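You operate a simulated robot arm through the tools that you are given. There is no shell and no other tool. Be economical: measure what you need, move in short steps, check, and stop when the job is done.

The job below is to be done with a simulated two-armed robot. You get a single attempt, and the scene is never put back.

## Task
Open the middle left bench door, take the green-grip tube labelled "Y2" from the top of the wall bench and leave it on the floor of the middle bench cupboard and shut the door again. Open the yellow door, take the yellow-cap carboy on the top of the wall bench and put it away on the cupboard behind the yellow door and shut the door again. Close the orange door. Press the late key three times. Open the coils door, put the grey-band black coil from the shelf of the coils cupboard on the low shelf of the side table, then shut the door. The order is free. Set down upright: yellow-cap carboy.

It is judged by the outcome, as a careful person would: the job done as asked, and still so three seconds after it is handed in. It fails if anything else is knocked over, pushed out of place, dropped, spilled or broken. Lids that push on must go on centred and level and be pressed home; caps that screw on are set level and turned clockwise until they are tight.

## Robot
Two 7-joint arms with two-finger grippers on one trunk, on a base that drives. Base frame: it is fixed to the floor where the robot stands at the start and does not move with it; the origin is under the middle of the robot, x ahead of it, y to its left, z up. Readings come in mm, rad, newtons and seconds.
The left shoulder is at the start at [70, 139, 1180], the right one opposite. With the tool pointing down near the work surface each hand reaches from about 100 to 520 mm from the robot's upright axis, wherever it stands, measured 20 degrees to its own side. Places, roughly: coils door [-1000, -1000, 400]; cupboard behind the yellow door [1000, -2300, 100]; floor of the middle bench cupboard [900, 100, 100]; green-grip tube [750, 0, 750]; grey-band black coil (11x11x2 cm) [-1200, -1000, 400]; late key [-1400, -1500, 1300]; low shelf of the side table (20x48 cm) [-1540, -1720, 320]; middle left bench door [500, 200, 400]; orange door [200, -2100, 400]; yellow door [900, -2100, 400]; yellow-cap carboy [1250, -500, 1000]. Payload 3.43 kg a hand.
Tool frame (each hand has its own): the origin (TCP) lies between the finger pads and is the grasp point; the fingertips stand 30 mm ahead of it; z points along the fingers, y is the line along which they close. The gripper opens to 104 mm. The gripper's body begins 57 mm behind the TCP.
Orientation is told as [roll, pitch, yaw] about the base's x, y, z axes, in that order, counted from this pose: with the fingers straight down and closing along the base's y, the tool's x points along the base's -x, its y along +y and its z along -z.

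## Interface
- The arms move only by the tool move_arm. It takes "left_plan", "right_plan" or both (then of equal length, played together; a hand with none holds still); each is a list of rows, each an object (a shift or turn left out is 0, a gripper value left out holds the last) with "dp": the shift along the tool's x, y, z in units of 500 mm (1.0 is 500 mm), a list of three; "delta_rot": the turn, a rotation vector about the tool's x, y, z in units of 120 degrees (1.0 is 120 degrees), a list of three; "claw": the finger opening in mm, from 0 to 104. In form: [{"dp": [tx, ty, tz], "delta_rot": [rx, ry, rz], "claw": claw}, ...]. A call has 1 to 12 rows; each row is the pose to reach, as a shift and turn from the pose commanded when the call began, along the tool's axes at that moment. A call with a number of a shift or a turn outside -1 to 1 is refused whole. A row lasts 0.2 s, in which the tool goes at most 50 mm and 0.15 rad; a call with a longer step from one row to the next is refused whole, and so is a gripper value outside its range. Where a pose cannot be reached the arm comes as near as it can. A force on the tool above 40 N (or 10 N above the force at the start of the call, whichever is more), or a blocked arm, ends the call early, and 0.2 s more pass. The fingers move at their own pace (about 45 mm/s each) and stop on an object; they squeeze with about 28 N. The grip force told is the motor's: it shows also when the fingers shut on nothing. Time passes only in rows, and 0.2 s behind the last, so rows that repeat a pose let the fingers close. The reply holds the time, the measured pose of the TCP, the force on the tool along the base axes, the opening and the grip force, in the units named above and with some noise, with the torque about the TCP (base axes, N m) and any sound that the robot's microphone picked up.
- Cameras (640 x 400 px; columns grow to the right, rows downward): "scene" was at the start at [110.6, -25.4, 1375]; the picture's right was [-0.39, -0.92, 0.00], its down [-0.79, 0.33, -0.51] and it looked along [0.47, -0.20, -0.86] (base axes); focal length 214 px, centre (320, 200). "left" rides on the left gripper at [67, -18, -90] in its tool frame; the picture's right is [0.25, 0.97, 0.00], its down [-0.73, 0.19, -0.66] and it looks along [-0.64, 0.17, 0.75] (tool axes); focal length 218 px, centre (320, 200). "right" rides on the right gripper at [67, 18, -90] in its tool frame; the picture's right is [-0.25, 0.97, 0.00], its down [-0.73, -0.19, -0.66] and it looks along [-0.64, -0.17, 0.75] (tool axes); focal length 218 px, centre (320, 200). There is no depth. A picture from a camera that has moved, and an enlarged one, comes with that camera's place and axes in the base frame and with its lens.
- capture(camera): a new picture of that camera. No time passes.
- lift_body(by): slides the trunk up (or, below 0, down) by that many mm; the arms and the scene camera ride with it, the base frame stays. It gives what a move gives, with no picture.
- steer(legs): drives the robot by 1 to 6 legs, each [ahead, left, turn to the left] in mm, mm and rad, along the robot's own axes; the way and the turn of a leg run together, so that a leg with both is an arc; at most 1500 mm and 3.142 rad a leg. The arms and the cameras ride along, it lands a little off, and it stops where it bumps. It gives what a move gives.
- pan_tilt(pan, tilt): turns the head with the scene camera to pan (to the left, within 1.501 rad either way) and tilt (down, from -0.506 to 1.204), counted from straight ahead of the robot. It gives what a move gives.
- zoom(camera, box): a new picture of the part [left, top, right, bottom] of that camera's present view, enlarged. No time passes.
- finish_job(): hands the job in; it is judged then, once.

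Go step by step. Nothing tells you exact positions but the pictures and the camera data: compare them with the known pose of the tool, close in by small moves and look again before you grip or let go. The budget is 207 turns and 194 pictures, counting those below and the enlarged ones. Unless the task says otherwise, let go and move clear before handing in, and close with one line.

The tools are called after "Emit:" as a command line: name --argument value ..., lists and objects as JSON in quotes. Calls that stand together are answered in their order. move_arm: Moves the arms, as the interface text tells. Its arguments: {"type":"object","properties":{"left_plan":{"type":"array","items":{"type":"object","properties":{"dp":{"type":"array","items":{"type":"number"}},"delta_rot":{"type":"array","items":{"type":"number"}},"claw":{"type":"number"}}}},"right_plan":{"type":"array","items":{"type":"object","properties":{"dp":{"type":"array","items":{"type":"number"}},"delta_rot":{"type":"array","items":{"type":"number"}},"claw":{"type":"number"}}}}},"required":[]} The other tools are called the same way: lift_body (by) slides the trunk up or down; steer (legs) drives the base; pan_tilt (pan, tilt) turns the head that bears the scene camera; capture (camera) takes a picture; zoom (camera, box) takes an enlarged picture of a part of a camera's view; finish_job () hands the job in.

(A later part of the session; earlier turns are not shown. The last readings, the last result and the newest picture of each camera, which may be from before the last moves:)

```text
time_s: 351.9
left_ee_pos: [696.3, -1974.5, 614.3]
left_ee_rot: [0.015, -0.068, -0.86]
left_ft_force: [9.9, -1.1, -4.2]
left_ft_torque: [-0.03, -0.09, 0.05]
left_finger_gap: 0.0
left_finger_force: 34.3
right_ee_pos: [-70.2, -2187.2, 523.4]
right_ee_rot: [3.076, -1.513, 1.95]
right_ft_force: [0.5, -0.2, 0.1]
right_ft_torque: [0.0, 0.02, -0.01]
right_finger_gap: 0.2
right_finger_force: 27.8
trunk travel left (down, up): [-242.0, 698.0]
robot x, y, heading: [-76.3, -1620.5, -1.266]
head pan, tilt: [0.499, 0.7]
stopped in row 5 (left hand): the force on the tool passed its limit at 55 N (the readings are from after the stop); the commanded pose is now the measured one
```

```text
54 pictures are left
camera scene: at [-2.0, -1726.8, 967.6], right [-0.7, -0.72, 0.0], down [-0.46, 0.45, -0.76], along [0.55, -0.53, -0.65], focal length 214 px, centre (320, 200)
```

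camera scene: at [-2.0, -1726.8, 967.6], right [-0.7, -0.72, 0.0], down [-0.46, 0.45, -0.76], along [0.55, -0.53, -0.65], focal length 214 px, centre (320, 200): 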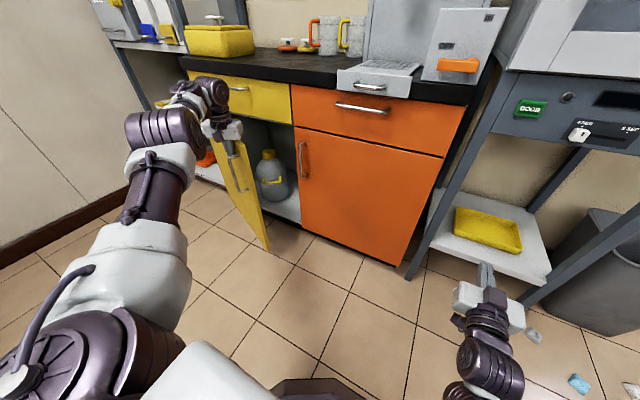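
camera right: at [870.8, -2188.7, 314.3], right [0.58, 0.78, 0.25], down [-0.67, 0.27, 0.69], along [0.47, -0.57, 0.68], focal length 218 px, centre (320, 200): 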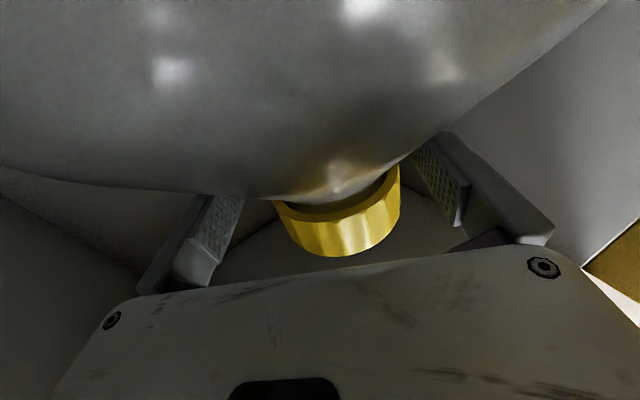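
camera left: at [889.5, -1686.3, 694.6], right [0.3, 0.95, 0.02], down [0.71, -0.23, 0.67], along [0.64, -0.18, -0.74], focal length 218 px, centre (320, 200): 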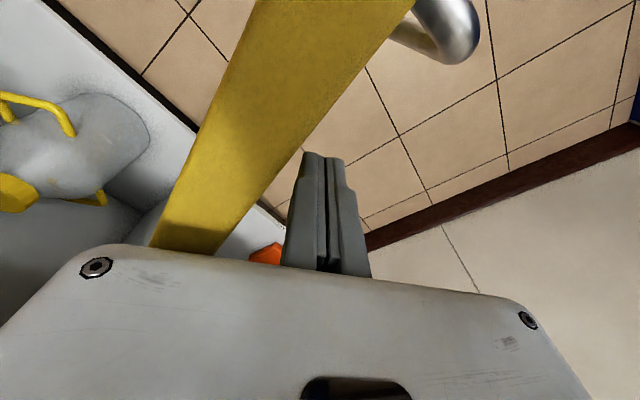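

Emit:
move_arm --left_plan '[{"dp": [-0.055, -0.024, 0]}, {"dp": [-0.11, -0.047, 0]}, {"dp": [-0.165, -0.071, 0]}, {"dp": [-0.2, -0.086, 0]}]'

Emit:
capture --camera "scene"

```text
time_s: 352.9
left_ee_pos: [690.8, -2004.6, 614.4]
left_ee_rot: [0.018, -0.071, -0.864]
left_ft_force: [0.3, -0.1, 0.6]
left_ft_torque: [0.0, 0.04, -0.03]
left_finger_gap: 0.0
left_finger_force: 35.1
left hand out of reach, approached as far as the arm can: row 1, 2, 3, 4
right_ee_pos: [-72.0, -2187.1, 525.1]
right_ee_rot: [3.056, -1.512, 1.97]
right_ft_force: [-0.4, 0.2, -0.3]
right_ft_torque: [-0.01, 0.01, -0.01]
right_finger_gap: 0.0
right_finger_force: 28.2
trunk travel left (down, up): [-242.0, 698.0]
robot x, y, heading: [-77.9, -1621.2, -1.271]
head pan, tilt: [0.499, 0.7]
```

```text
53 pictures are left
camera scene: at [-3.9, -1726.5, 967.9], right [-0.7, -0.72, 0.0], down [-0.46, 0.45, -0.76], along [0.55, -0.53, -0.64], focal length 214 px, centre (320, 200)
```

scene: 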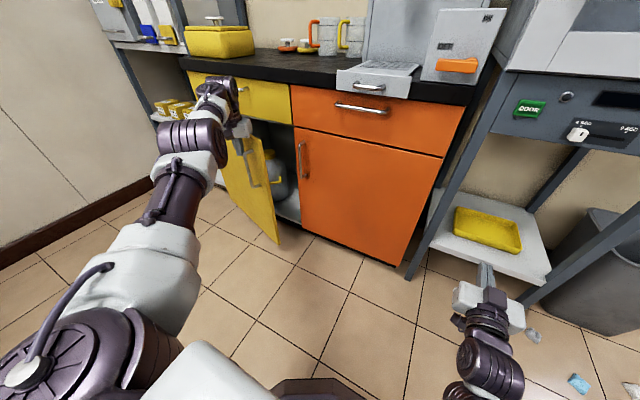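

Door at about 35°. Now bring the right fist in front of it by backing a little and moving left, then push forward.

Emit:
steer --legs '[[-125, 0, 0.006], [0, 830, 0]]'

Emit:
capture --camera "scene"

Emit:
capture --camera "right"

```text
time_s: 358.2
left_ee_pos: [1438.9, -1630.2, 613.3]
left_ee_rot: [0.018, -0.071, -0.86]
left_ft_force: [0.7, -0.6, 0.3]
left_ft_torque: [-0.02, -0.02, -0.03]
left_finger_gap: 0.0
left_finger_force: 34.8
right_ee_pos: [678.1, -1815.4, 524.9]
right_ee_rot: [3.06, -1.511, 1.969]
right_ft_force: [0.1, -0.6, -0.7]
right_ft_torque: [-0.02, -0.04, 0.02]
right_finger_gap: 0.1
right_finger_force: 27.7
trunk travel left (down, up): [-242.0, 698.0]
robot x, y, heading: [671.3, -1248.3, -1.262]
head pan, tilt: [0.499, 0.7]
```

```text
52 pictures are left
camera scene: at [744.4, -1353.5, 967.9], right [-0.69, -0.72, 0.0], down [-0.46, 0.45, -0.76], along [0.55, -0.53, -0.64], focal length 214 px, centre (320, 200)
```

scene: 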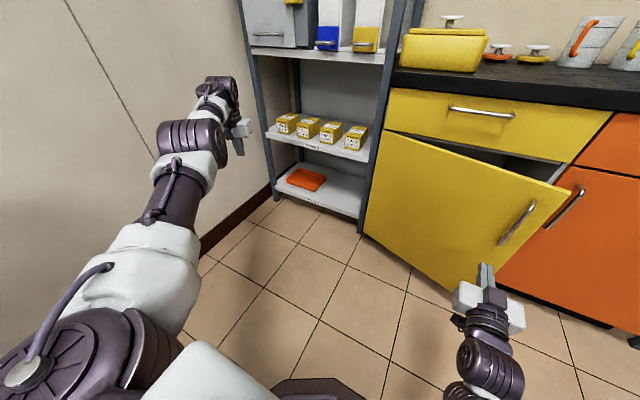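

```text
51 pictures are left
camera right: at [668.6, -1728.1, 452.8], right [0.91, 0.32, 0.26], down [-0.4, 0.6, 0.69], along [0.06, -0.73, 0.68], focal length 218 px, centre (320, 200)
```

right: 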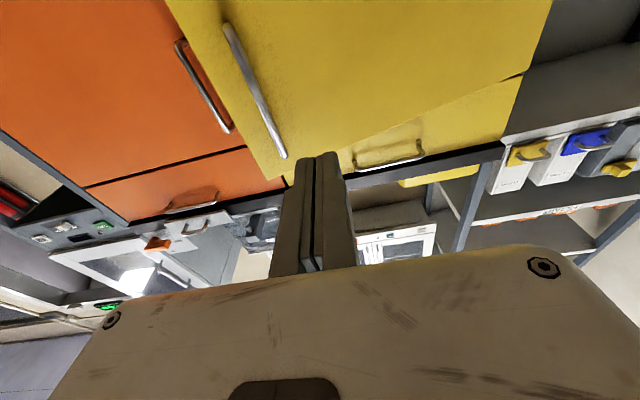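

Right fist is in front of the door. Push.

Emit:
steer --legs '[[130, 0, 0]]'

Emit:
steer --legs '[[90, 0, 0]]'

Emit:
capture --camera "scene"

```text
time_s: 359.5
left_ee_pos: [1479.4, -1752.7, 613.7]
left_ee_rot: [0.019, -0.067, -0.858]
left_ft_force: [-0.2, 0.1, 0.1]
left_ft_torque: [0.01, 0.0, -0.01]
left_finger_gap: 0.1
left_finger_force: 34.9
right_ee_pos: [717.9, -1938.6, 523.4]
right_ee_rot: [3.058, -1.511, 1.971]
right_ft_force: [0.8, 0.6, -1.2]
right_ft_torque: [0.03, 0.02, -0.01]
right_finger_gap: 0.0
right_finger_force: 27.8
trunk travel left (down, up): [-242.0, 698.0]
robot x, y, heading: [707.3, -1373.8, -1.261]
head pan, tilt: [0.499, 0.7]
```

```text
time_s: 360.6
left_ee_pos: [1506.0, -1841.4, 614.4]
left_ee_rot: [0.017, -0.068, -0.862]
left_ft_force: [0.4, 1.5, 0.0]
left_ft_torque: [0.04, 0.01, 0.03]
left_finger_gap: 0.0
left_finger_force: 34.5
right_ee_pos: [744.1, -2025.8, 524.5]
right_ee_rot: [3.057, -1.513, 1.972]
right_ft_force: [-0.2, 0.2, 0.7]
right_ft_torque: [0.01, -0.02, 0.01]
right_finger_gap: 0.0
right_finger_force: 28.1
trunk travel left (down, up): [-242.0, 698.0]
robot x, y, heading: [735.6, -1457.5, -1.266]
head pan, tilt: [0.499, 0.7]
```

```text
50 pictures are left
camera scene: at [811.3, -1565.5, 967.8], right [-0.69, -0.72, 0.0], down [-0.46, 0.45, -0.76], along [0.55, -0.53, -0.64], focal length 214 px, centre (320, 200)
```

scene: 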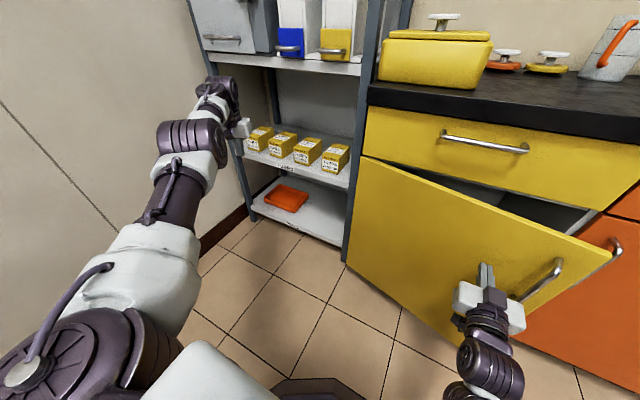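

Emit:
move_arm --right_plan '[{"dp": [0, 0, 0.06], "claw": 0}, {"dp": [0, 0, 0.12], "claw": 0}, {"dp": [0, 0, 0.17], "claw": 0}, {"dp": [0, 0, 0.21], "claw": 0}, {"dp": [0, 0, 0.25], "claw": 0}]'

Emit:
capture --camera "scene"

```text
time_s: 361.8
left_ee_pos: [1505.5, -1842.9, 613.0]
left_ee_rot: [0.018, -0.069, -0.864]
left_ft_force: [-0.8, -1.0, -0.9]
left_ft_torque: [0.02, -0.02, 0.01]
left_finger_gap: 0.2
left_finger_force: 34.8
right_ee_pos: [780.8, -2137.6, 530.9]
right_ee_rot: [3.065, -1.51, 1.962]
right_ft_force: [-3.9, 11.2, 3.1]
right_ft_torque: [0.06, -0.11, 0.03]
right_finger_gap: 6.3
right_finger_force: 34.5
trunk travel left (down, up): [-242.0, 698.0]
robot x, y, heading: [735.0, -1459.1, -1.265]
head pan, tilt: [0.499, 0.7]
stopped in row 5 (right hand): the force on the tool passed its limit at 89 N (the readings are from after the stop); the commanded pose is now the measured one
```

```text
49 pictures are left
camera scene: at [810.7, -1564.3, 968.0], right [-0.69, -0.72, 0.0], down [-0.46, 0.45, -0.77], along [0.55, -0.53, -0.64], focal length 214 px, centre (320, 200)
```

scene: 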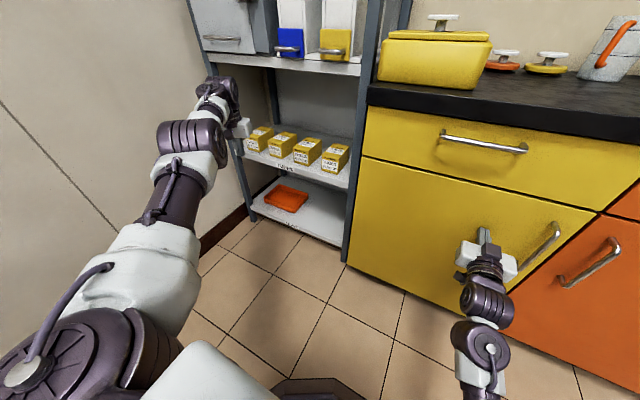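

Yellow door is shut. Next the coils cupboard and the keys on the other side of the room: back off, go over and look.

Emit:
steer --legs '[[-200, 0, 0], [0, -800, 0], [-250, 0, 0], [0, 0, -1.571]]'

Emit:
lift_body --by 300

Emit:
pan_tilt --pan 0.0 --tilt 0.4

Emit:
capture --camera "scene"

```text
time_s: 372.5
left_ee_pos: [-537.8, -2050.3, 614.0]
left_ee_rot: [0.018, -0.069, -2.42]
left_ft_force: [0.2, 0.0, 1.1]
left_ft_torque: [0.03, -0.01, -0.03]
left_finger_gap: 0.1
left_finger_force: 35.1
right_ee_pos: [-842.6, -1329.4, 530.1]
right_ee_rot: [3.06, -1.514, 0.409]
right_ft_force: [1.4, -0.8, 0.6]
right_ft_torque: [0.02, 0.01, 0.02]
right_finger_gap: 0.3
right_finger_force: 35.0
trunk travel left (down, up): [-242.0, 698.0]
robot x, y, heading: [-162.5, -1275.7, -2.822]
head pan, tilt: [0.499, 0.7]
```

```text
time_s: 375.5
left_ee_pos: [-539.1, -2050.1, 913.9]
left_ee_rot: [0.017, -0.067, -2.419]
left_ft_force: [0.8, 0.1, 0.0]
left_ft_torque: [-0.03, 0.0, 0.01]
left_finger_gap: 0.0
left_finger_force: 34.4
right_ee_pos: [-841.9, -1328.8, 829.7]
right_ee_rot: [3.063, -1.514, 0.406]
right_ft_force: [1.1, -0.1, 0.5]
right_ft_torque: [0.0, -0.03, -0.01]
right_finger_gap: 0.2
right_finger_force: 34.9
trunk travel left (down, up): [-542.0, 398.0]
robot x, y, heading: [-166.0, -1270.6, -2.825]
head pan, tilt: [0.499, 0.7]
```

```text
time_s: 376.4
left_ee_pos: [-537.9, -2050.4, 914.6]
left_ee_rot: [0.018, -0.069, -2.42]
left_ft_force: [0.5, 0.1, 0.2]
left_ft_torque: [-0.02, -0.03, -0.01]
left_finger_gap: 0.0
left_finger_force: 35.1
right_ee_pos: [-842.2, -1328.7, 830.2]
right_ee_rot: [3.061, -1.513, 0.41]
right_ft_force: [-0.3, -0.4, 0.7]
right_ft_torque: [0.01, 0.02, -0.03]
right_finger_gap: 0.0
right_finger_force: 34.7
trunk travel left (down, up): [-542.0, 398.0]
robot x, y, heading: [-162.3, -1275.7, -2.824]
head pan, tilt: [0.0, 0.4]
```

```text
48 pictures are left
camera scene: at [-301.4, -1319.8, 1294.7], right [-0.31, 0.95, 0.0], down [0.37, 0.12, -0.92], along [-0.88, -0.29, -0.39], focal length 214 px, centre (320, 200)
```

scene: 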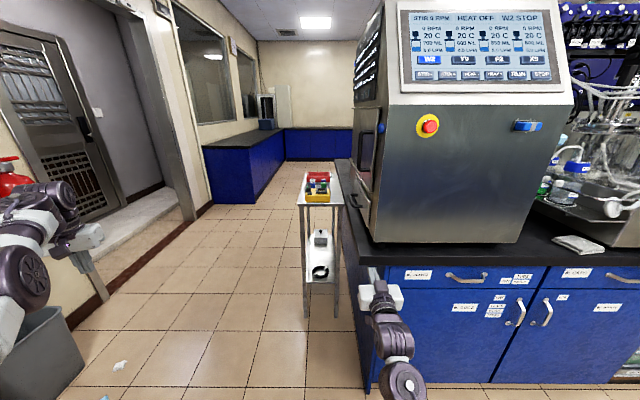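

Emit:
zoom --camera "scene" --box '[350, 0, 580, 120]'

Emit:
zoom --camera "scene" --box '[380, 250, 640, 400]'

```text
2.78 times, centred on (465, 60) of scene
camera zoom: at [-301.4, -1319.8, 1294.7], right [-0.31, 0.95, 0.0], down [0.37, 0.12, -0.92], along [-0.88, -0.29, -0.39], focal length 597 px, centre (-84, 590)
```

zoom: 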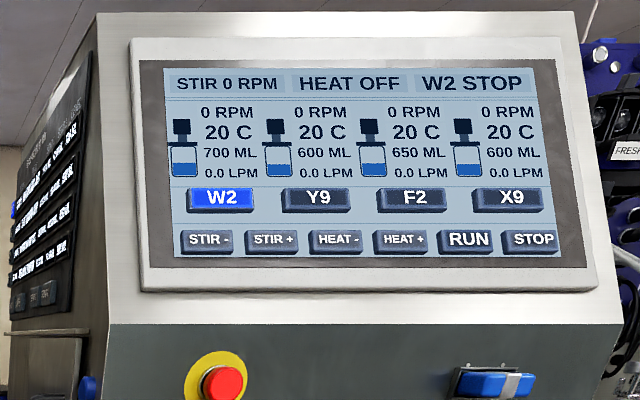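

```text
2.46 times, centred on (510, 325) of scene
camera zoom: at [-301.4, -1319.8, 1294.7], right [-0.31, 0.95, 0.0], down [0.37, 0.12, -0.92], along [-0.88, -0.29, -0.39], focal length 528 px, centre (-148, -108)
```

zoom: 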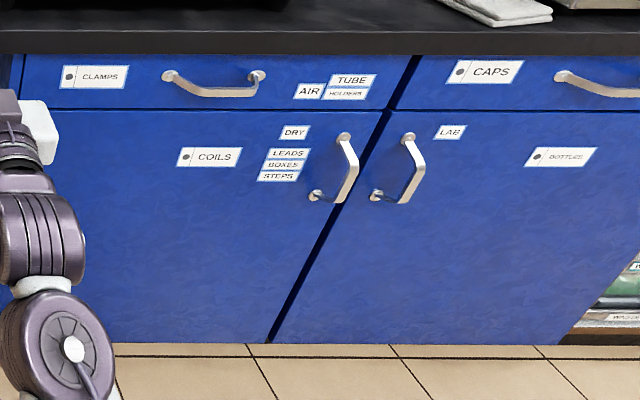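

The coils door has its handle on the right (≈620 high) and hinges left; the machine's side panel probably has the key. I line the right hand up with the coils handle.

Emit:
steer --legs '[[-70, 0, -0.012], [0, -537, 0]]'

Emit:
lift_body --by -210

Emit:
move_arm --right_plan '[{"claw": 60}, {"claw": 104}, {"claw": 104}, {"claw": 104}, {"claw": 104}, {"claw": 104}]'

Emit:
capture --camera "right"

Emit:
capture --camera "scene"

```text
time_s: 380.2
left_ee_pos: [-646.3, -1499.0, 913.8]
left_ee_rot: [0.018, -0.067, -2.434]
left_ft_force: [-0.5, -0.9, -0.5]
left_ft_torque: [0.03, -0.02, 0.04]
left_finger_gap: 0.2
left_finger_force: 35.3
right_ee_pos: [-940.5, -776.7, 829.5]
right_ee_rot: [3.052, -1.514, 0.4]
right_ft_force: [0.3, 0.0, 0.0]
right_ft_torque: [0.01, 0.0, 0.02]
right_finger_gap: 0.0
right_finger_force: 34.4
trunk travel left (down, up): [-542.0, 398.0]
robot x, y, heading: [-261.5, -735.9, -2.839]
head pan, tilt: [0.0, 0.4]
```

```text
time_s: 382.4
left_ee_pos: [-646.6, -1500.2, 704.0]
left_ee_rot: [0.018, -0.068, -2.436]
left_ft_force: [-0.7, -0.3, 1.1]
left_ft_torque: [-0.02, 0.0, 0.0]
left_finger_gap: 0.0
left_finger_force: 34.7
right_ee_pos: [-941.1, -774.9, 621.1]
right_ee_rot: [3.059, -1.513, 0.396]
right_ft_force: [-0.4, 0.0, 0.0]
right_ft_torque: [0.0, 0.02, -0.01]
right_finger_gap: 0.0
right_finger_force: 34.8
trunk travel left (down, up): [-332.0, 608.0]
robot x, y, heading: [-260.8, -732.3, -2.837]
head pan, tilt: [0.0, 0.4]
```

```text
time_s: 383.8
left_ee_pos: [-646.4, -1500.8, 704.3]
left_ee_rot: [0.017, -0.068, -2.436]
left_ft_force: [-0.6, -0.2, -0.4]
left_ft_torque: [0.02, 0.02, 0.01]
left_finger_gap: 0.2
left_finger_force: 34.9
right_ee_pos: [-940.8, -776.4, 618.6]
right_ee_rot: [3.061, -1.513, 0.393]
right_ft_force: [0.0, 0.4, -0.7]
right_ft_torque: [0.02, 0.02, -0.04]
right_finger_gap: 103.9
right_finger_force: 0.1
trunk travel left (down, up): [-332.0, 608.0]
robot x, y, heading: [-258.8, -736.4, -2.845]
head pan, tilt: [0.0, 0.4]
```

```text
45 pictures are left
camera right: at [-853.3, -767.0, 547.9], right [0.31, -0.91, 0.26], down [0.6, 0.4, 0.69], along [-0.73, -0.06, 0.68], focal length 218 px, centre (320, 200)
```

right: 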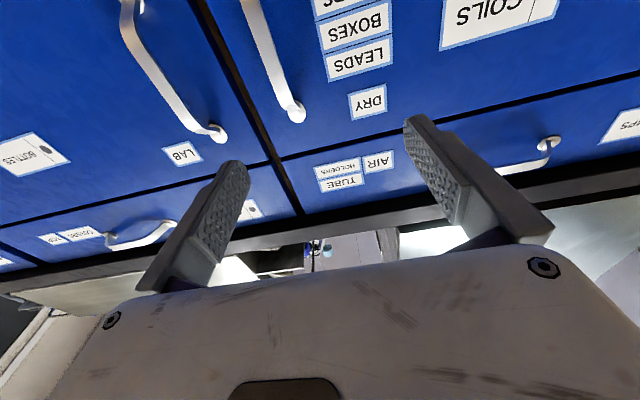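

```text
44 pictures are left
camera scene: at [-399.0, -774.2, 1084.8], right [-0.3, 0.95, 0.0], down [0.37, 0.12, -0.92], along [-0.88, -0.27, -0.39], focal length 214 px, centre (320, 200)
```

scene: 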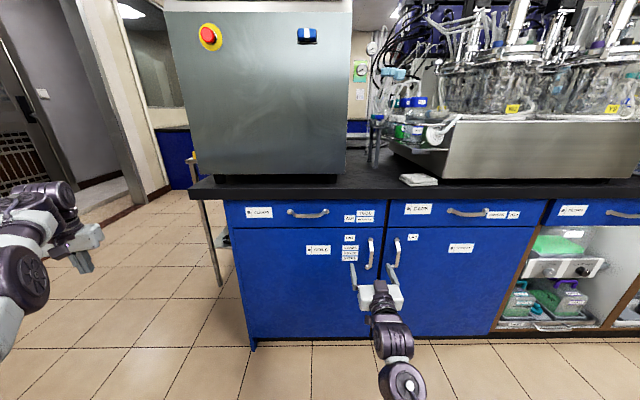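

Emit:
steer --legs '[[85, -22, 0.006]]'

Emit:
capture --camera "right"

```text
time_s: 384.9
left_ee_pos: [-727.3, -1507.4, 701.9]
left_ee_rot: [0.017, -0.067, -2.429]
left_ft_force: [0.3, 0.6, 0.3]
left_ft_torque: [-0.04, 0.0, 0.03]
left_finger_gap: 0.0
left_finger_force: 35.0
right_ee_pos: [-1025.9, -783.6, 619.5]
right_ee_rot: [3.056, -1.515, 0.405]
right_ft_force: [-0.8, 0.7, -0.3]
right_ft_torque: [0.0, -0.04, 0.0]
right_finger_gap: 103.6
right_finger_force: 0.1
trunk travel left (down, up): [-332.0, 608.0]
robot x, y, heading: [-348.2, -736.1, -2.836]
head pan, tilt: [0.0, 0.4]
```

```text
43 pictures are left
camera right: at [-939.3, -774.6, 547.3], right [0.32, -0.91, 0.26], down [0.6, 0.4, 0.69], along [-0.73, -0.06, 0.68], focal length 218 px, centre (320, 200)
```

right: 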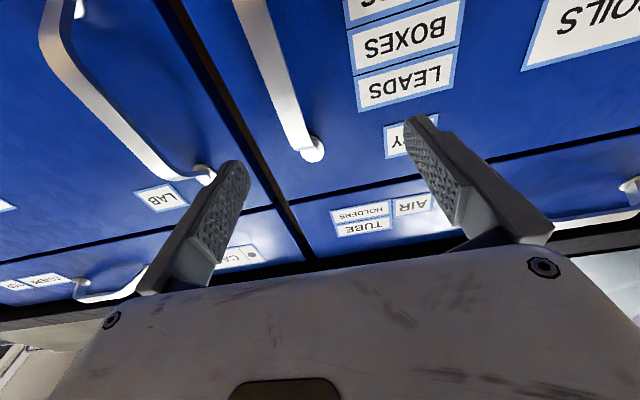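

Emit:
lift_body --by -42

Emit:
move_arm --right_plan '[{"dp": [0, -0.01, 0.02], "claw": 104}, {"dp": [0, -0.01, 0.04], "claw": 104}, {"dp": [0, -0.01, 0.04], "claw": 60}, {"dp": [0, -0.01, 0.04], "claw": 20}, {"dp": [0, -0.01, 0.04], "claw": 0}, {"dp": [0, -0.01, 0.04], "claw": 0}, {"dp": [0, -0.01, 0.04], "claw": 0}]'

Emit:
capture --camera "right"

```text
time_s: 385.8
left_ee_pos: [-727.3, -1507.7, 661.4]
left_ee_rot: [0.019, -0.07, -2.429]
left_ft_force: [0.4, -0.2, 0.7]
left_ft_torque: [-0.01, 0.02, -0.01]
left_finger_gap: 0.0
left_finger_force: 35.1
right_ee_pos: [-1025.1, -783.7, 577.3]
right_ee_rot: [3.06, -1.512, 0.401]
right_ft_force: [0.1, -0.6, -0.7]
right_ft_torque: [0.0, 0.03, 0.02]
right_finger_gap: 104.2
right_finger_force: 0.1
trunk travel left (down, up): [-290.0, 650.0]
robot x, y, heading: [-348.0, -735.3, -2.831]
head pan, tilt: [0.0, 0.4]
```

```text
time_s: 387.4
left_ee_pos: [-729.7, -1505.5, 662.8]
left_ee_rot: [0.017, -0.069, -2.432]
left_ft_force: [-0.4, 0.1, 0.1]
left_ft_torque: [0.0, -0.02, 0.01]
left_finger_gap: 0.0
left_finger_force: 34.5
right_ee_pos: [-1046.3, -781.0, 579.7]
right_ee_rot: [3.019, -1.512, 0.432]
right_ft_force: [-5.1, 11.9, 1.5]
right_ft_torque: [0.24, -0.12, -0.24]
right_finger_gap: 10.1
right_finger_force: 10.2
trunk travel left (down, up): [-290.0, 650.0]
robot x, y, heading: [-343.1, -735.7, -2.836]
head pan, tilt: [0.0, 0.4]
```

```text
42 pictures are left
camera right: at [-960.2, -772.1, 507.5], right [0.31, -0.92, 0.26], down [0.61, 0.4, 0.69], along [-0.73, -0.05, 0.68], focal length 218 px, centre (320, 200)
```

right: 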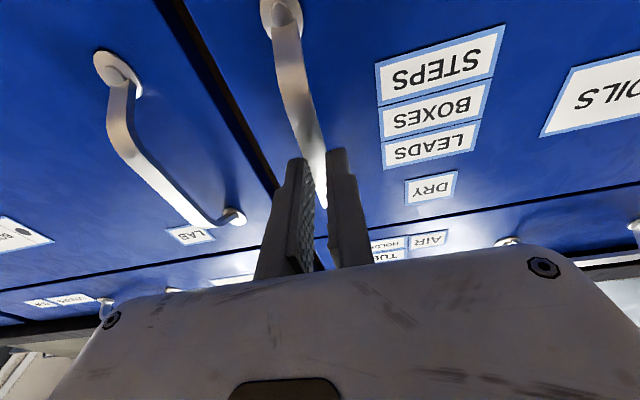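

Gripped. Swing the base about the hinge to open the coils door.

Emit:
steer --legs '[[-33, 73, -0.1]]'

Emit:
steer --legs '[[-33, 73, -0.1], [-33, 73, -0.1]]'

Emit:
steer --legs '[[-33, 73, -0.1], [-33, 73, -0.1]]'

Emit:
capture --camera "scene"

```text
time_s: 388.4
left_ee_pos: [-751.3, -1524.7, 662.2]
left_ee_rot: [0.019, -0.07, -2.528]
left_ft_force: [-0.3, 1.0, -1.0]
left_ft_torque: [0.02, -0.01, 0.01]
left_finger_gap: 0.0
left_finger_force: 34.8
right_ee_pos: [-997.0, -772.1, 578.3]
right_ee_rot: [2.976, -1.514, 0.376]
right_ft_force: [-4.0, 25.9, 3.9]
right_ft_torque: [0.67, -0.22, -0.5]
right_finger_gap: 9.5
right_finger_force: 42.9
trunk travel left (down, up): [-290.0, 650.0]
robot x, y, heading: [-294.3, -796.8, -2.933]
head pan, tilt: [0.0, 0.4]
```

```text
time_s: 390.1
left_ee_pos: [-807.6, -1559.2, 660.8]
left_ee_rot: [0.018, -0.069, -2.732]
left_ft_force: [0.2, -0.3, 0.0]
left_ft_torque: [-0.05, 0.01, 0.0]
left_finger_gap: 0.0
left_finger_force: 34.7
right_ee_pos: [-896.9, -771.6, 579.2]
right_ee_rot: [3.012, -1.512, 0.138]
right_ft_force: [-1.2, 0.4, 1.9]
right_ft_torque: [0.44, -0.59, -0.04]
right_finger_gap: 9.7
right_finger_force: 43.0
trunk travel left (down, up): [-290.0, 650.0]
robot x, y, heading: [-218.0, -931.3, -3.134]
head pan, tilt: [0.0, 0.4]
```

```text
time_s: 391.9
left_ee_pos: [-869.2, -1579.9, 661.3]
left_ee_rot: [0.015, -0.067, -2.935]
left_ft_force: [-0.1, -1.1, -0.7]
left_ft_torque: [0.0, 0.0, -0.01]
left_finger_gap: 0.0
left_finger_force: 34.7
right_ee_pos: [-798.7, -791.3, 578.9]
right_ee_rot: [3.03, -1.512, -0.081]
right_ft_force: [-2.7, -7.4, 1.2]
right_ft_torque: [0.27, -0.63, 0.2]
right_finger_gap: 9.7
right_finger_force: 43.2
trunk travel left (down, up): [-290.0, 650.0]
robot x, y, heading: [-162.4, -1090.7, 2.942]
head pan, tilt: [0.0, 0.4]
```

```text
41 pictures are left
camera scene: at [-305.3, -1060.2, 1042.8], right [0.2, 0.98, 0.0], down [0.38, -0.07, -0.92], along [-0.9, 0.18, -0.39], focal length 214 px, centre (320, 200)
```

scene: 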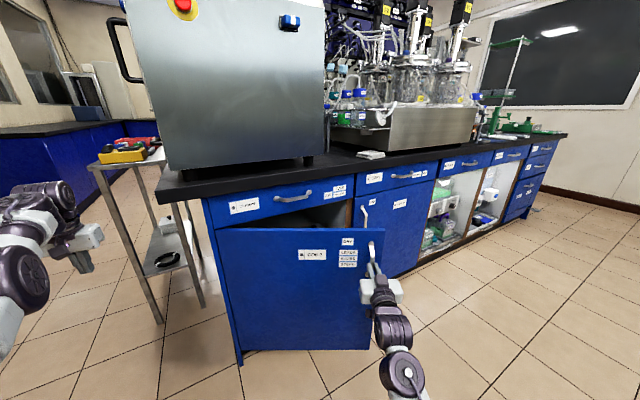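

Emit:
steer --legs '[[-33, 73, -0.1], [-33, 73, -0.1]]'

Emit:
steer --legs '[[-33, 73, -0.1], [-33, 73, -0.1]]'

Emit:
steer --legs '[[-33, 73, -0.1], [-33, 73, -0.1]]'

Emit:
capture --camera "scene"

```text
time_s: 393.6
left_ee_pos: [-932.2, -1589.6, 661.2]
left_ee_rot: [0.018, -0.069, -3.136]
left_ft_force: [-0.2, 0.7, 0.0]
left_ft_torque: [-0.03, -0.02, 0.01]
left_finger_gap: 0.0
left_finger_force: 34.7
right_ee_pos: [-707.4, -829.7, 579.0]
right_ee_rot: [3.013, -1.512, -0.262]
right_ft_force: [0.3, 2.2, 3.3]
right_ft_torque: [0.15, -0.67, 0.03]
right_finger_gap: 9.7
right_finger_force: 43.1
trunk travel left (down, up): [-290.0, 650.0]
robot x, y, heading: [-140.1, -1247.3, 2.743]
head pan, tilt: [0.0, 0.4]
```

```text
time_s: 395.3
left_ee_pos: [-996.8, -1584.1, 662.1]
left_ee_rot: [0.017, -0.069, 2.948]
left_ft_force: [-0.8, -0.2, -0.5]
left_ft_torque: [0.01, -0.01, 0.02]
left_finger_gap: 0.0
left_finger_force: 34.3
right_ee_pos: [-623.6, -884.2, 579.0]
right_ee_rot: [2.986, -1.513, -0.439]
right_ft_force: [9.2, 12.5, 3.2]
right_ft_torque: [0.07, -0.8, -0.26]
right_finger_gap: 9.4
right_finger_force: 43.5
trunk travel left (down, up): [-290.0, 650.0]
robot x, y, heading: [-153.4, -1410.5, 2.544]
head pan, tilt: [0.0, 0.4]
```

```text
time_s: 397.0
left_ee_pos: [-1059.7, -1567.6, 662.1]
left_ee_rot: [0.017, -0.069, 2.749]
left_ft_force: [-0.1, 0.2, 0.1]
left_ft_torque: [-0.02, -0.03, -0.05]
left_finger_gap: 0.0
left_finger_force: 35.0
right_ee_pos: [-553.3, -954.6, 579.3]
right_ee_rot: [2.989, -1.511, -0.646]
right_ft_force: [6.7, 6.7, 2.1]
right_ft_torque: [-0.07, -0.81, -0.18]
right_finger_gap: 9.8
right_finger_force: 43.3
trunk travel left (down, up): [-290.0, 650.0]
robot x, y, heading: [-198.3, -1564.3, 2.343]
head pan, tilt: [0.0, 0.4]
```

```text
40 pictures are left
camera scene: at [-300.2, -1458.4, 1042.8], right [0.72, 0.7, 0.0], down [0.27, -0.28, -0.92], along [-0.64, 0.66, -0.39], focal length 214 px, centre (320, 200)
```

scene: 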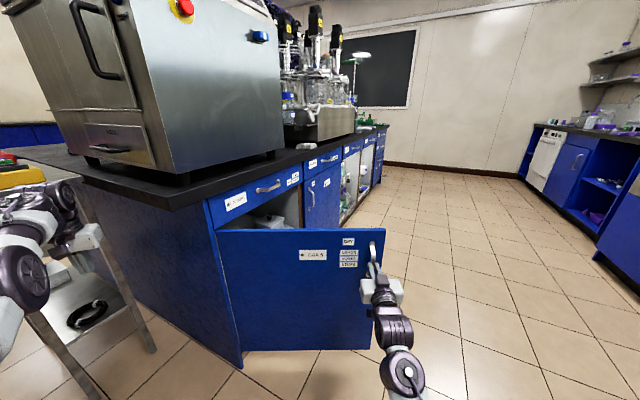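

Door open about 63°. Release, back off, and then push it wider from inside with the right fist.

Emit:
move_arm --right_plan '[{"claw": 40}, {"claw": 80}, {"claw": 104}, {"claw": 104}, {"claw": 104}]'

Emit:
steer --legs '[[-110, 0, 0], [-160, -340, 0], [671, -338, 0], [0, 0, 1.104]]'

Emit:
move_arm --right_plan '[{"claw": 60}, {"claw": 20}, {"claw": 0}, {"claw": 0}, {"claw": 0}]'

Emit:
capture --camera "scene"

```text
time_s: 398.2
left_ee_pos: [-1059.2, -1568.0, 662.2]
left_ee_rot: [0.017, -0.067, 2.748]
left_ft_force: [0.3, 0.7, 0.2]
left_ft_torque: [0.02, 0.01, 0.02]
left_finger_gap: 0.0
left_finger_force: 34.5
right_ee_pos: [-552.5, -954.3, 579.1]
right_ee_rot: [2.995, -1.515, -0.652]
right_ft_force: [0.3, 0.4, -0.9]
right_ft_torque: [0.0, -0.03, 0.01]
right_finger_gap: 104.3
right_finger_force: 0.0
trunk travel left (down, up): [-290.0, 650.0]
robot x, y, heading: [-197.7, -1563.0, 2.342]
head pan, tilt: [0.0, 0.4]
```

```text
time_s: 407.9
left_ee_pos: [-358.1, -1579.6, 662.4]
left_ee_rot: [0.018, -0.067, -2.402]
left_ft_force: [-0.8, -0.2, 0.7]
left_ft_torque: [0.02, -0.03, 0.0]
left_finger_gap: 0.1
left_finger_force: 35.6
right_ee_pos: [-698.2, -862.1, 579.1]
right_ee_rot: [2.997, -1.515, 0.48]
right_ft_force: [0.3, -0.1, 0.1]
right_ft_torque: [-0.02, -0.01, -0.01]
right_finger_gap: 104.1
right_finger_force: 0.0
trunk travel left (down, up): [-290.0, 650.0]
robot x, y, heading: [4.0, -796.9, -2.801]
head pan, tilt: [0.0, 0.4]
```

```text
time_s: 409.1
left_ee_pos: [-357.2, -1579.5, 661.6]
left_ee_rot: [0.017, -0.068, -2.403]
left_ft_force: [0.0, 0.6, 0.5]
left_ft_torque: [-0.03, -0.03, 0.02]
left_finger_gap: 0.2
left_finger_force: 34.7
right_ee_pos: [-699.2, -861.7, 578.7]
right_ee_rot: [2.995, -1.514, 0.48]
right_ft_force: [0.5, -0.8, 0.9]
right_ft_torque: [0.01, -0.01, -0.02]
right_finger_gap: 0.5
right_finger_force: 0.2
trunk travel left (down, up): [-290.0, 650.0]
robot x, y, heading: [-0.8, -797.8, -2.803]
head pan, tilt: [0.0, 0.4]
```

```text
39 pictures are left
camera scene: at [-135.6, -844.0, 1042.8], right [-0.33, 0.94, 0.0], down [0.37, 0.13, -0.92], along [-0.87, -0.3, -0.39], focal length 214 px, centre (320, 200)
```

scene: 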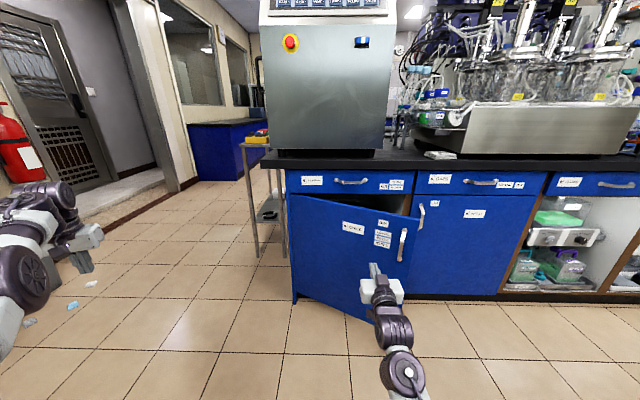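

The door swung back when my hand swept past. I grip the handle again (door ≈20° open) and will open it further, then release more carefully.

Emit:
steer --legs '[[0, 0, -0.38], [0, 181, 0], [60, 0, 0]]'

Emit:
move_arm --right_plan '[{"claw": 60}, {"claw": 104}, {"claw": 104}, {"claw": 104}, {"claw": 104}, {"claw": 104}]'

Emit:
capture --camera "right"

Emit:
capture --camera "scene"

```text
time_s: 412.4
left_ee_pos: [-689.7, -1570.5, 660.4]
left_ee_rot: [0.018, -0.068, -2.781]
left_ft_force: [-0.6, 0.6, -0.7]
left_ft_torque: [0.0, -0.05, -0.01]
left_finger_gap: 0.0
left_finger_force: 34.9
right_ee_pos: [-739.8, -777.0, 578.8]
right_ee_rot: [2.995, -1.515, 0.102]
right_ft_force: [-0.7, -1.0, -0.2]
right_ft_torque: [0.05, 0.01, 0.05]
right_finger_gap: 0.0
right_finger_force: 27.8
trunk travel left (down, up): [-290.0, 650.0]
robot x, y, heading: [-67.0, -975.7, 3.095]
head pan, tilt: [0.0, 0.4]
```

```text
time_s: 413.8
left_ee_pos: [-688.8, -1569.6, 661.2]
left_ee_rot: [0.017, -0.068, -2.783]
left_ft_force: [0.1, 0.6, -0.1]
left_ft_torque: [0.01, 0.01, 0.0]
left_finger_gap: 0.1
left_finger_force: 34.8
right_ee_pos: [-738.4, -778.3, 577.7]
right_ee_rot: [2.995, -1.515, 0.099]
right_ft_force: [0.5, 0.2, 0.2]
right_ft_torque: [0.01, 0.0, -0.02]
right_finger_gap: 103.9
right_finger_force: 0.1
trunk travel left (down, up): [-290.0, 650.0]
robot x, y, heading: [-67.2, -980.6, 3.099]
head pan, tilt: [0.0, 0.4]
```

```text
38 pictures are left
camera right: at [-654.9, -800.2, 507.4], right [-0.03, -0.96, 0.26], down [0.7, 0.16, 0.69], along [-0.71, 0.2, 0.68], focal length 218 px, centre (320, 200)
```

right: 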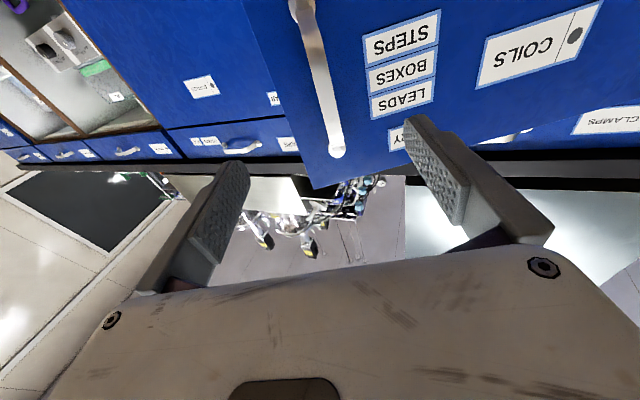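

```text
37 pictures are left
camera scene: at [-210.9, -970.7, 1042.8], right [0.04, 1.0, 0.0], down [0.39, -0.02, -0.92], along [-0.92, 0.04, -0.39], focal length 214 px, centre (320, 200)
```

scene: 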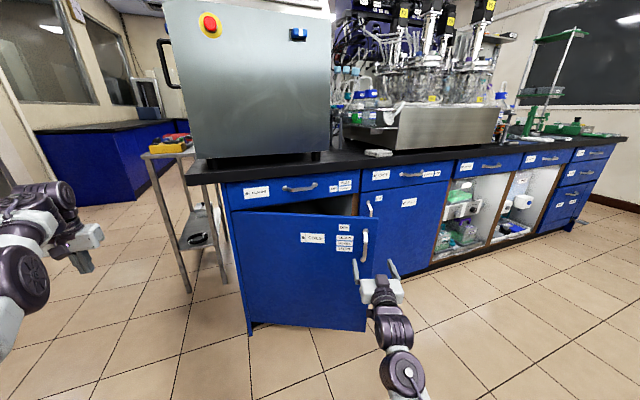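

Emit:
steer --legs '[[48, 8, 0]]'

Emit:
move_arm --right_plan '[{"dp": [0, 0, 0.02], "claw": 104}, {"dp": [0, 0, 0.044], "claw": 104}, {"dp": [0, 0, 0.044], "claw": 60}, {"dp": [0, 0, 0.044], "claw": 20}, {"dp": [0, 0, 0.044], "claw": 0}, {"dp": [0, 0, 0.044], "claw": 0}, {"dp": [0, 0, 0.044], "claw": 0}]'

Emit:
capture --camera "right"

```text
time_s: 414.7
left_ee_pos: [-738.5, -1576.0, 660.3]
left_ee_rot: [0.019, -0.068, -2.781]
left_ft_force: [-1.0, -0.9, 0.2]
left_ft_torque: [0.02, -0.03, -0.03]
left_finger_gap: 0.0
left_finger_force: 34.7
right_ee_pos: [-788.0, -784.6, 577.5]
right_ee_rot: [2.996, -1.515, 0.098]
right_ft_force: [0.2, 0.1, -0.6]
right_ft_torque: [-0.02, -0.01, -0.01]
right_finger_gap: 103.8
right_finger_force: 0.1
trunk travel left (down, up): [-290.0, 650.0]
robot x, y, heading: [-112.9, -980.5, 3.101]
head pan, tilt: [0.0, 0.4]
```

```text
time_s: 416.3
left_ee_pos: [-736.4, -1576.7, 660.4]
left_ee_rot: [0.019, -0.069, -2.781]
left_ft_force: [-0.6, -0.5, 0.1]
left_ft_torque: [0.02, -0.02, 0.01]
left_finger_gap: 0.2
left_finger_force: 34.6
right_ee_pos: [-809.5, -783.6, 579.1]
right_ee_rot: [2.996, -1.514, 0.1]
right_ft_force: [1.1, -0.2, 0.1]
right_ft_torque: [-0.02, 0.01, 0.0]
right_finger_gap: 0.1
right_finger_force: 0.1
trunk travel left (down, up): [-290.0, 650.0]
robot x, y, heading: [-115.1, -983.7, 3.098]
head pan, tilt: [0.0, 0.4]
```

```text
36 pictures are left
camera right: at [-725.0, -805.9, 508.1], right [-0.03, -0.96, 0.26], down [0.7, 0.16, 0.69], along [-0.71, 0.2, 0.68], focal length 218 px, centre (320, 200)
```

right: 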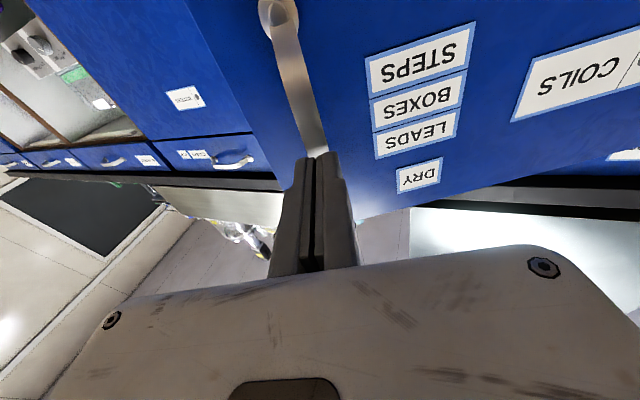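

Emit:
move_arm --right_plan '[{"claw": 40}, {"claw": 80}, {"claw": 80}, {"claw": 80}, {"dp": [0, 0, 0.03], "claw": 80}, {"dp": [0, 0, 0.058], "claw": 80}, {"dp": [0, 0, 0.058], "claw": 40}, {"dp": [0, 0, 0.058], "claw": 0}, {"dp": [0, 0, 0.058], "claw": 0}, {"dp": [0, 0, 0.058], "claw": 0}, {"dp": [0, 0, 0.058], "claw": 0}]'

Emit:
steer --legs '[[-33, 73, -0.1]]'

```text
time_s: 418.7
left_ee_pos: [-737.2, -1575.4, 662.7]
left_ee_rot: [0.017, -0.068, -2.782]
left_ft_force: [0.4, 0.4, -0.7]
left_ft_torque: [-0.02, 0.0, -0.01]
left_finger_gap: 0.0
left_finger_force: 34.5
right_ee_pos: [-838.4, -781.1, 581.9]
right_ee_rot: [3.007, -1.516, 0.086]
right_ft_force: [0.1, 1.8, 1.2]
right_ft_torque: [0.39, -0.09, -0.02]
right_finger_gap: 10.2
right_finger_force: 31.9
trunk travel left (down, up): [-290.0, 650.0]
robot x, y, heading: [-116.3, -980.2, 3.094]
head pan, tilt: [0.0, 0.4]
```

```text
time_s: 419.8
left_ee_pos: [-768.5, -1589.5, 660.3]
left_ee_rot: [0.014, -0.067, -2.882]
left_ft_force: [-0.3, 0.0, 0.2]
left_ft_torque: [0.0, 0.0, 0.0]
left_finger_gap: 0.2
left_finger_force: 34.3
right_ee_pos: [-790.8, -793.6, 580.9]
right_ee_rot: [3.104, -1.517, -0.093]
right_ft_force: [-9.7, -30.6, 0.2]
right_ft_torque: [-0.05, -0.47, 0.25]
right_finger_gap: 10.0
right_finger_force: 43.4
trunk travel left (down, up): [-290.0, 650.0]
robot x, y, heading: [-87.5, -1060.3, 2.995]
head pan, tilt: [0.0, 0.4]
```

Emit:
steer --legs '[[-33, 77, -0.1], [-33, 77, -0.1]]'

Emit:
steer --legs '[[-33, 77, -0.1], [-33, 77, -0.1]]'

Emit:
steer --legs '[[-33, 77, -0.1], [-33, 77, -0.1]]'

Emit:
steer --legs '[[-33, 77, -0.1], [-33, 77, -0.1]]'

Emit:
capture --camera "scene"

```text
time_s: 421.5
left_ee_pos: [-831.5, -1608.4, 658.5]
left_ee_rot: [0.013, -0.066, -3.078]
left_ft_force: [-0.5, -0.6, 0.9]
left_ft_torque: [0.0, 0.03, 0.01]
left_finger_gap: 0.0
left_finger_force: 35.2
right_ee_pos: [-698.9, -831.6, 581.5]
right_ee_rot: [-3.081, -1.516, -0.369]
right_ft_force: [-19.1, -35.1, 0.5]
right_ft_torque: [-0.34, -0.47, 0.37]
right_finger_gap: 9.5
right_finger_force: 43.1
trunk travel left (down, up): [-290.0, 650.0]
robot x, y, heading: [-60.4, -1226.5, 2.801]
head pan, tilt: [0.0, 0.4]
```

```text
time_s: 423.2
left_ee_pos: [-899.9, -1615.8, 659.9]
left_ee_rot: [0.014, -0.066, 3.007]
left_ft_force: [0.1, -0.2, 0.0]
left_ft_torque: [-0.01, 0.0, 0.01]
left_finger_gap: 0.0
left_finger_force: 34.9
right_ee_pos: [-619.2, -887.3, 582.4]
right_ee_rot: [-3.014, -1.518, -0.622]
right_ft_force: [-23.1, -27.2, 0.2]
right_ft_torque: [-0.57, -0.28, 0.29]
right_finger_gap: 9.6
right_finger_force: 43.2
trunk travel left (down, up): [-290.0, 650.0]
robot x, y, heading: [-65.9, -1391.0, 2.603]
head pan, tilt: [0.0, 0.4]
```

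```text
time_s: 425.0
left_ee_pos: [-967.3, -1609.6, 659.0]
left_ee_rot: [0.014, -0.067, 2.807]
left_ft_force: [-0.8, -0.1, 0.2]
left_ft_torque: [0.0, 0.0, 0.02]
left_finger_gap: 0.0
left_finger_force: 34.3
right_ee_pos: [-551.2, -954.7, 582.0]
right_ee_rot: [-2.949, -1.517, -0.872]
right_ft_force: [-28.7, -23.1, 0.7]
right_ft_torque: [-0.81, -0.01, 0.3]
right_finger_gap: 9.6
right_finger_force: 43.3
trunk travel left (down, up): [-290.0, 650.0]
robot x, y, heading: [-108.0, -1549.7, 2.404]
head pan, tilt: [0.0, 0.4]
```

```text
time_s: 426.8
left_ee_pos: [-1031.5, -1592.3, 659.2]
left_ee_rot: [0.013, -0.066, 2.608]
left_ft_force: [-0.5, -1.0, -0.5]
left_ft_torque: [0.02, 0.03, -0.01]
left_finger_gap: 0.0
left_finger_force: 34.8
right_ee_pos: [-499.0, -1035.0, 581.1]
right_ee_rot: [-2.907, -1.516, -1.102]
right_ft_force: [-25.4, -13.9, 0.6]
right_ft_torque: [-0.85, 0.23, 0.31]
right_finger_gap: 9.7
right_finger_force: 43.2
trunk travel left (down, up): [-290.0, 650.0]
robot x, y, heading: [-173.8, -1703.4, 2.202]
head pan, tilt: [0.0, 0.4]
```

```text
35 pictures are left
camera scene: at [-266.7, -1590.2, 1042.7], right [0.81, 0.59, 0.0], down [0.23, -0.31, -0.92], along [-0.54, 0.74, -0.39], focal length 214 px, centre (320, 200)
```

scene: 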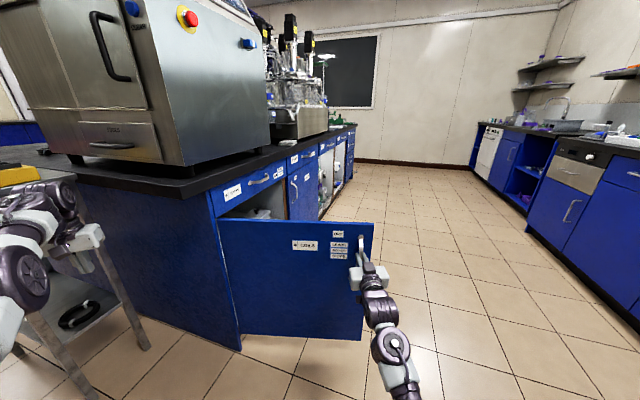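

Door open about 73°. Release, back out, raise the arms above the door and go round to its open side.

Emit:
move_arm --right_plan '[{"claw": 40}, {"claw": 80}, {"claw": 104}, {"claw": 104}, {"claw": 104}]'

Emit:
steer --legs '[[-150, 0, 0], [-160, -473, 0]]'

Emit:
lift_body --by 220

Emit:
steer --legs '[[1089, -368, 0], [0, 0, 1.24]]'

Emit:
pan_tilt --pan 0.1 --tilt 0.6

Emit:
capture --camera "scene"

```text
time_s: 427.9
left_ee_pos: [-1029.3, -1590.6, 661.1]
left_ee_rot: [0.016, -0.068, 2.607]
left_ft_force: [-0.3, 0.2, -0.4]
left_ft_torque: [0.02, -0.02, -0.01]
left_finger_gap: 0.0
left_finger_force: 34.6
right_ee_pos: [-498.8, -1033.5, 581.4]
right_ee_rot: [-2.96, -1.514, -1.05]
right_ft_force: [0.6, -0.7, -0.2]
right_ft_torque: [-0.01, 0.04, -0.01]
right_finger_gap: 103.9
right_finger_force: 0.0
trunk travel left (down, up): [-290.0, 650.0]
robot x, y, heading: [-175.4, -1701.1, 2.204]
head pan, tilt: [0.0, 0.4]
```

```text
time_s: 431.8
left_ee_pos: [-472.7, -1564.9, 661.4]
left_ee_rot: [0.018, -0.068, 2.613]
left_ft_force: [0.5, -0.7, -0.2]
left_ft_torque: [0.0, 0.0, 0.0]
left_finger_gap: 0.0
left_finger_force: 34.7
right_ee_pos: [56.9, -1006.2, 581.9]
right_ee_rot: [-2.968, -1.515, -1.035]
right_ft_force: [0.0, 0.0, -0.5]
right_ft_torque: [-0.03, 0.0, 0.0]
right_finger_gap: 103.9
right_finger_force: 0.1
trunk travel left (down, up): [-290.0, 650.0]
robot x, y, heading: [379.5, -1677.3, 2.203]
head pan, tilt: [0.0, 0.4]
```

```text
time_s: 434.2
left_ee_pos: [-473.2, -1563.8, 880.4]
left_ee_rot: [0.016, -0.068, 2.612]
left_ft_force: [-1.0, -0.4, -0.3]
left_ft_torque: [0.0, 0.03, 0.02]
left_finger_gap: 0.1
left_finger_force: 34.9
right_ee_pos: [55.4, -1005.3, 801.2]
right_ee_rot: [-2.96, -1.515, -1.045]
right_ft_force: [0.2, -0.6, -0.6]
right_ft_torque: [-0.03, 0.01, 0.03]
right_finger_gap: 104.3
right_finger_force: 0.0
trunk travel left (down, up): [-510.0, 430.0]
robot x, y, heading: [381.6, -1670.8, 2.209]
head pan, tilt: [0.0, 0.4]
```

```text
time_s: 443.1
left_ee_pos: [-344.3, -1366.5, 880.3]
left_ee_rot: [0.016, -0.066, -2.402]
left_ft_force: [0.8, -1.3, -0.4]
left_ft_torque: [-0.02, -0.03, -0.01]
left_finger_gap: 0.0
left_finger_force: 34.7
right_ee_pos: [-721.6, -695.8, 802.5]
right_ee_rot: [-2.959, -1.515, 0.223]
right_ft_force: [0.0, 0.5, -0.9]
right_ft_torque: [-0.03, 0.02, 0.01]
right_finger_gap: 103.9
right_finger_force: 0.1
trunk travel left (down, up): [-510.0, 430.0]
robot x, y, heading: [12.5, -581.8, -2.804]
head pan, tilt: [0.0, 0.4]
```

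```text
time_s: 443.9
left_ee_pos: [-344.1, -1366.4, 880.5]
left_ee_rot: [0.018, -0.068, -2.401]
left_ft_force: [0.1, -0.1, 0.7]
left_ft_torque: [0.0, 0.05, 0.0]
left_finger_gap: 0.0
left_finger_force: 34.8
right_ee_pos: [-720.1, -694.6, 801.8]
right_ee_rot: [-2.965, -1.516, 0.23]
right_ft_force: [-0.4, 0.6, 0.3]
right_ft_torque: [0.03, -0.04, -0.01]
right_finger_gap: 103.9
right_finger_force: 0.1
trunk travel left (down, up): [-510.0, 430.0]
robot x, y, heading: [14.1, -583.6, -2.805]
head pan, tilt: [0.099, 0.6]
```

```text
34 pictures are left
camera scene: at [-115.0, -638.0, 1244.6], right [-0.42, 0.91, 0.0], down [0.51, 0.24, -0.83], along [-0.75, -0.35, -0.56], focal length 214 px, centre (320, 200)
```

scene: 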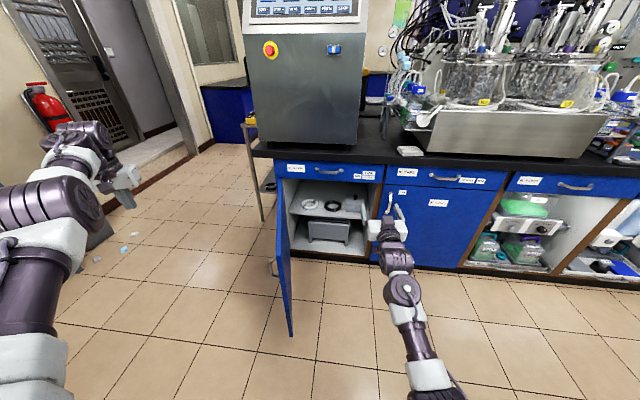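

Emit:
zoom --camera "scene" --box '[270, 160, 400, 270]'

```text
3.64 times, centred on (335, 215) of scene
camera zoom: at [-115.0, -638.0, 1244.6], right [-0.42, 0.91, 0.0], down [0.51, 0.24, -0.83], along [-0.75, -0.35, -0.56], focal length 780 px, centre (266, 146)
```

zoom: 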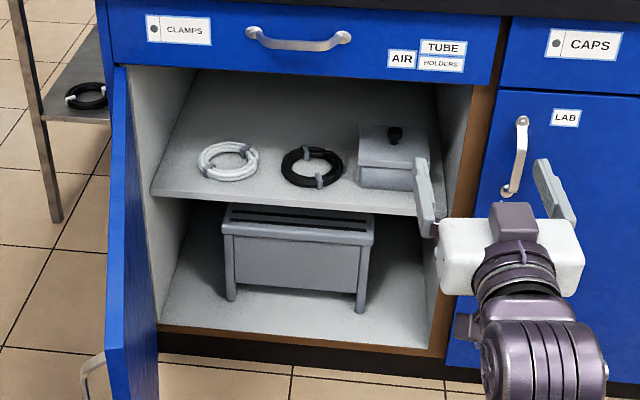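

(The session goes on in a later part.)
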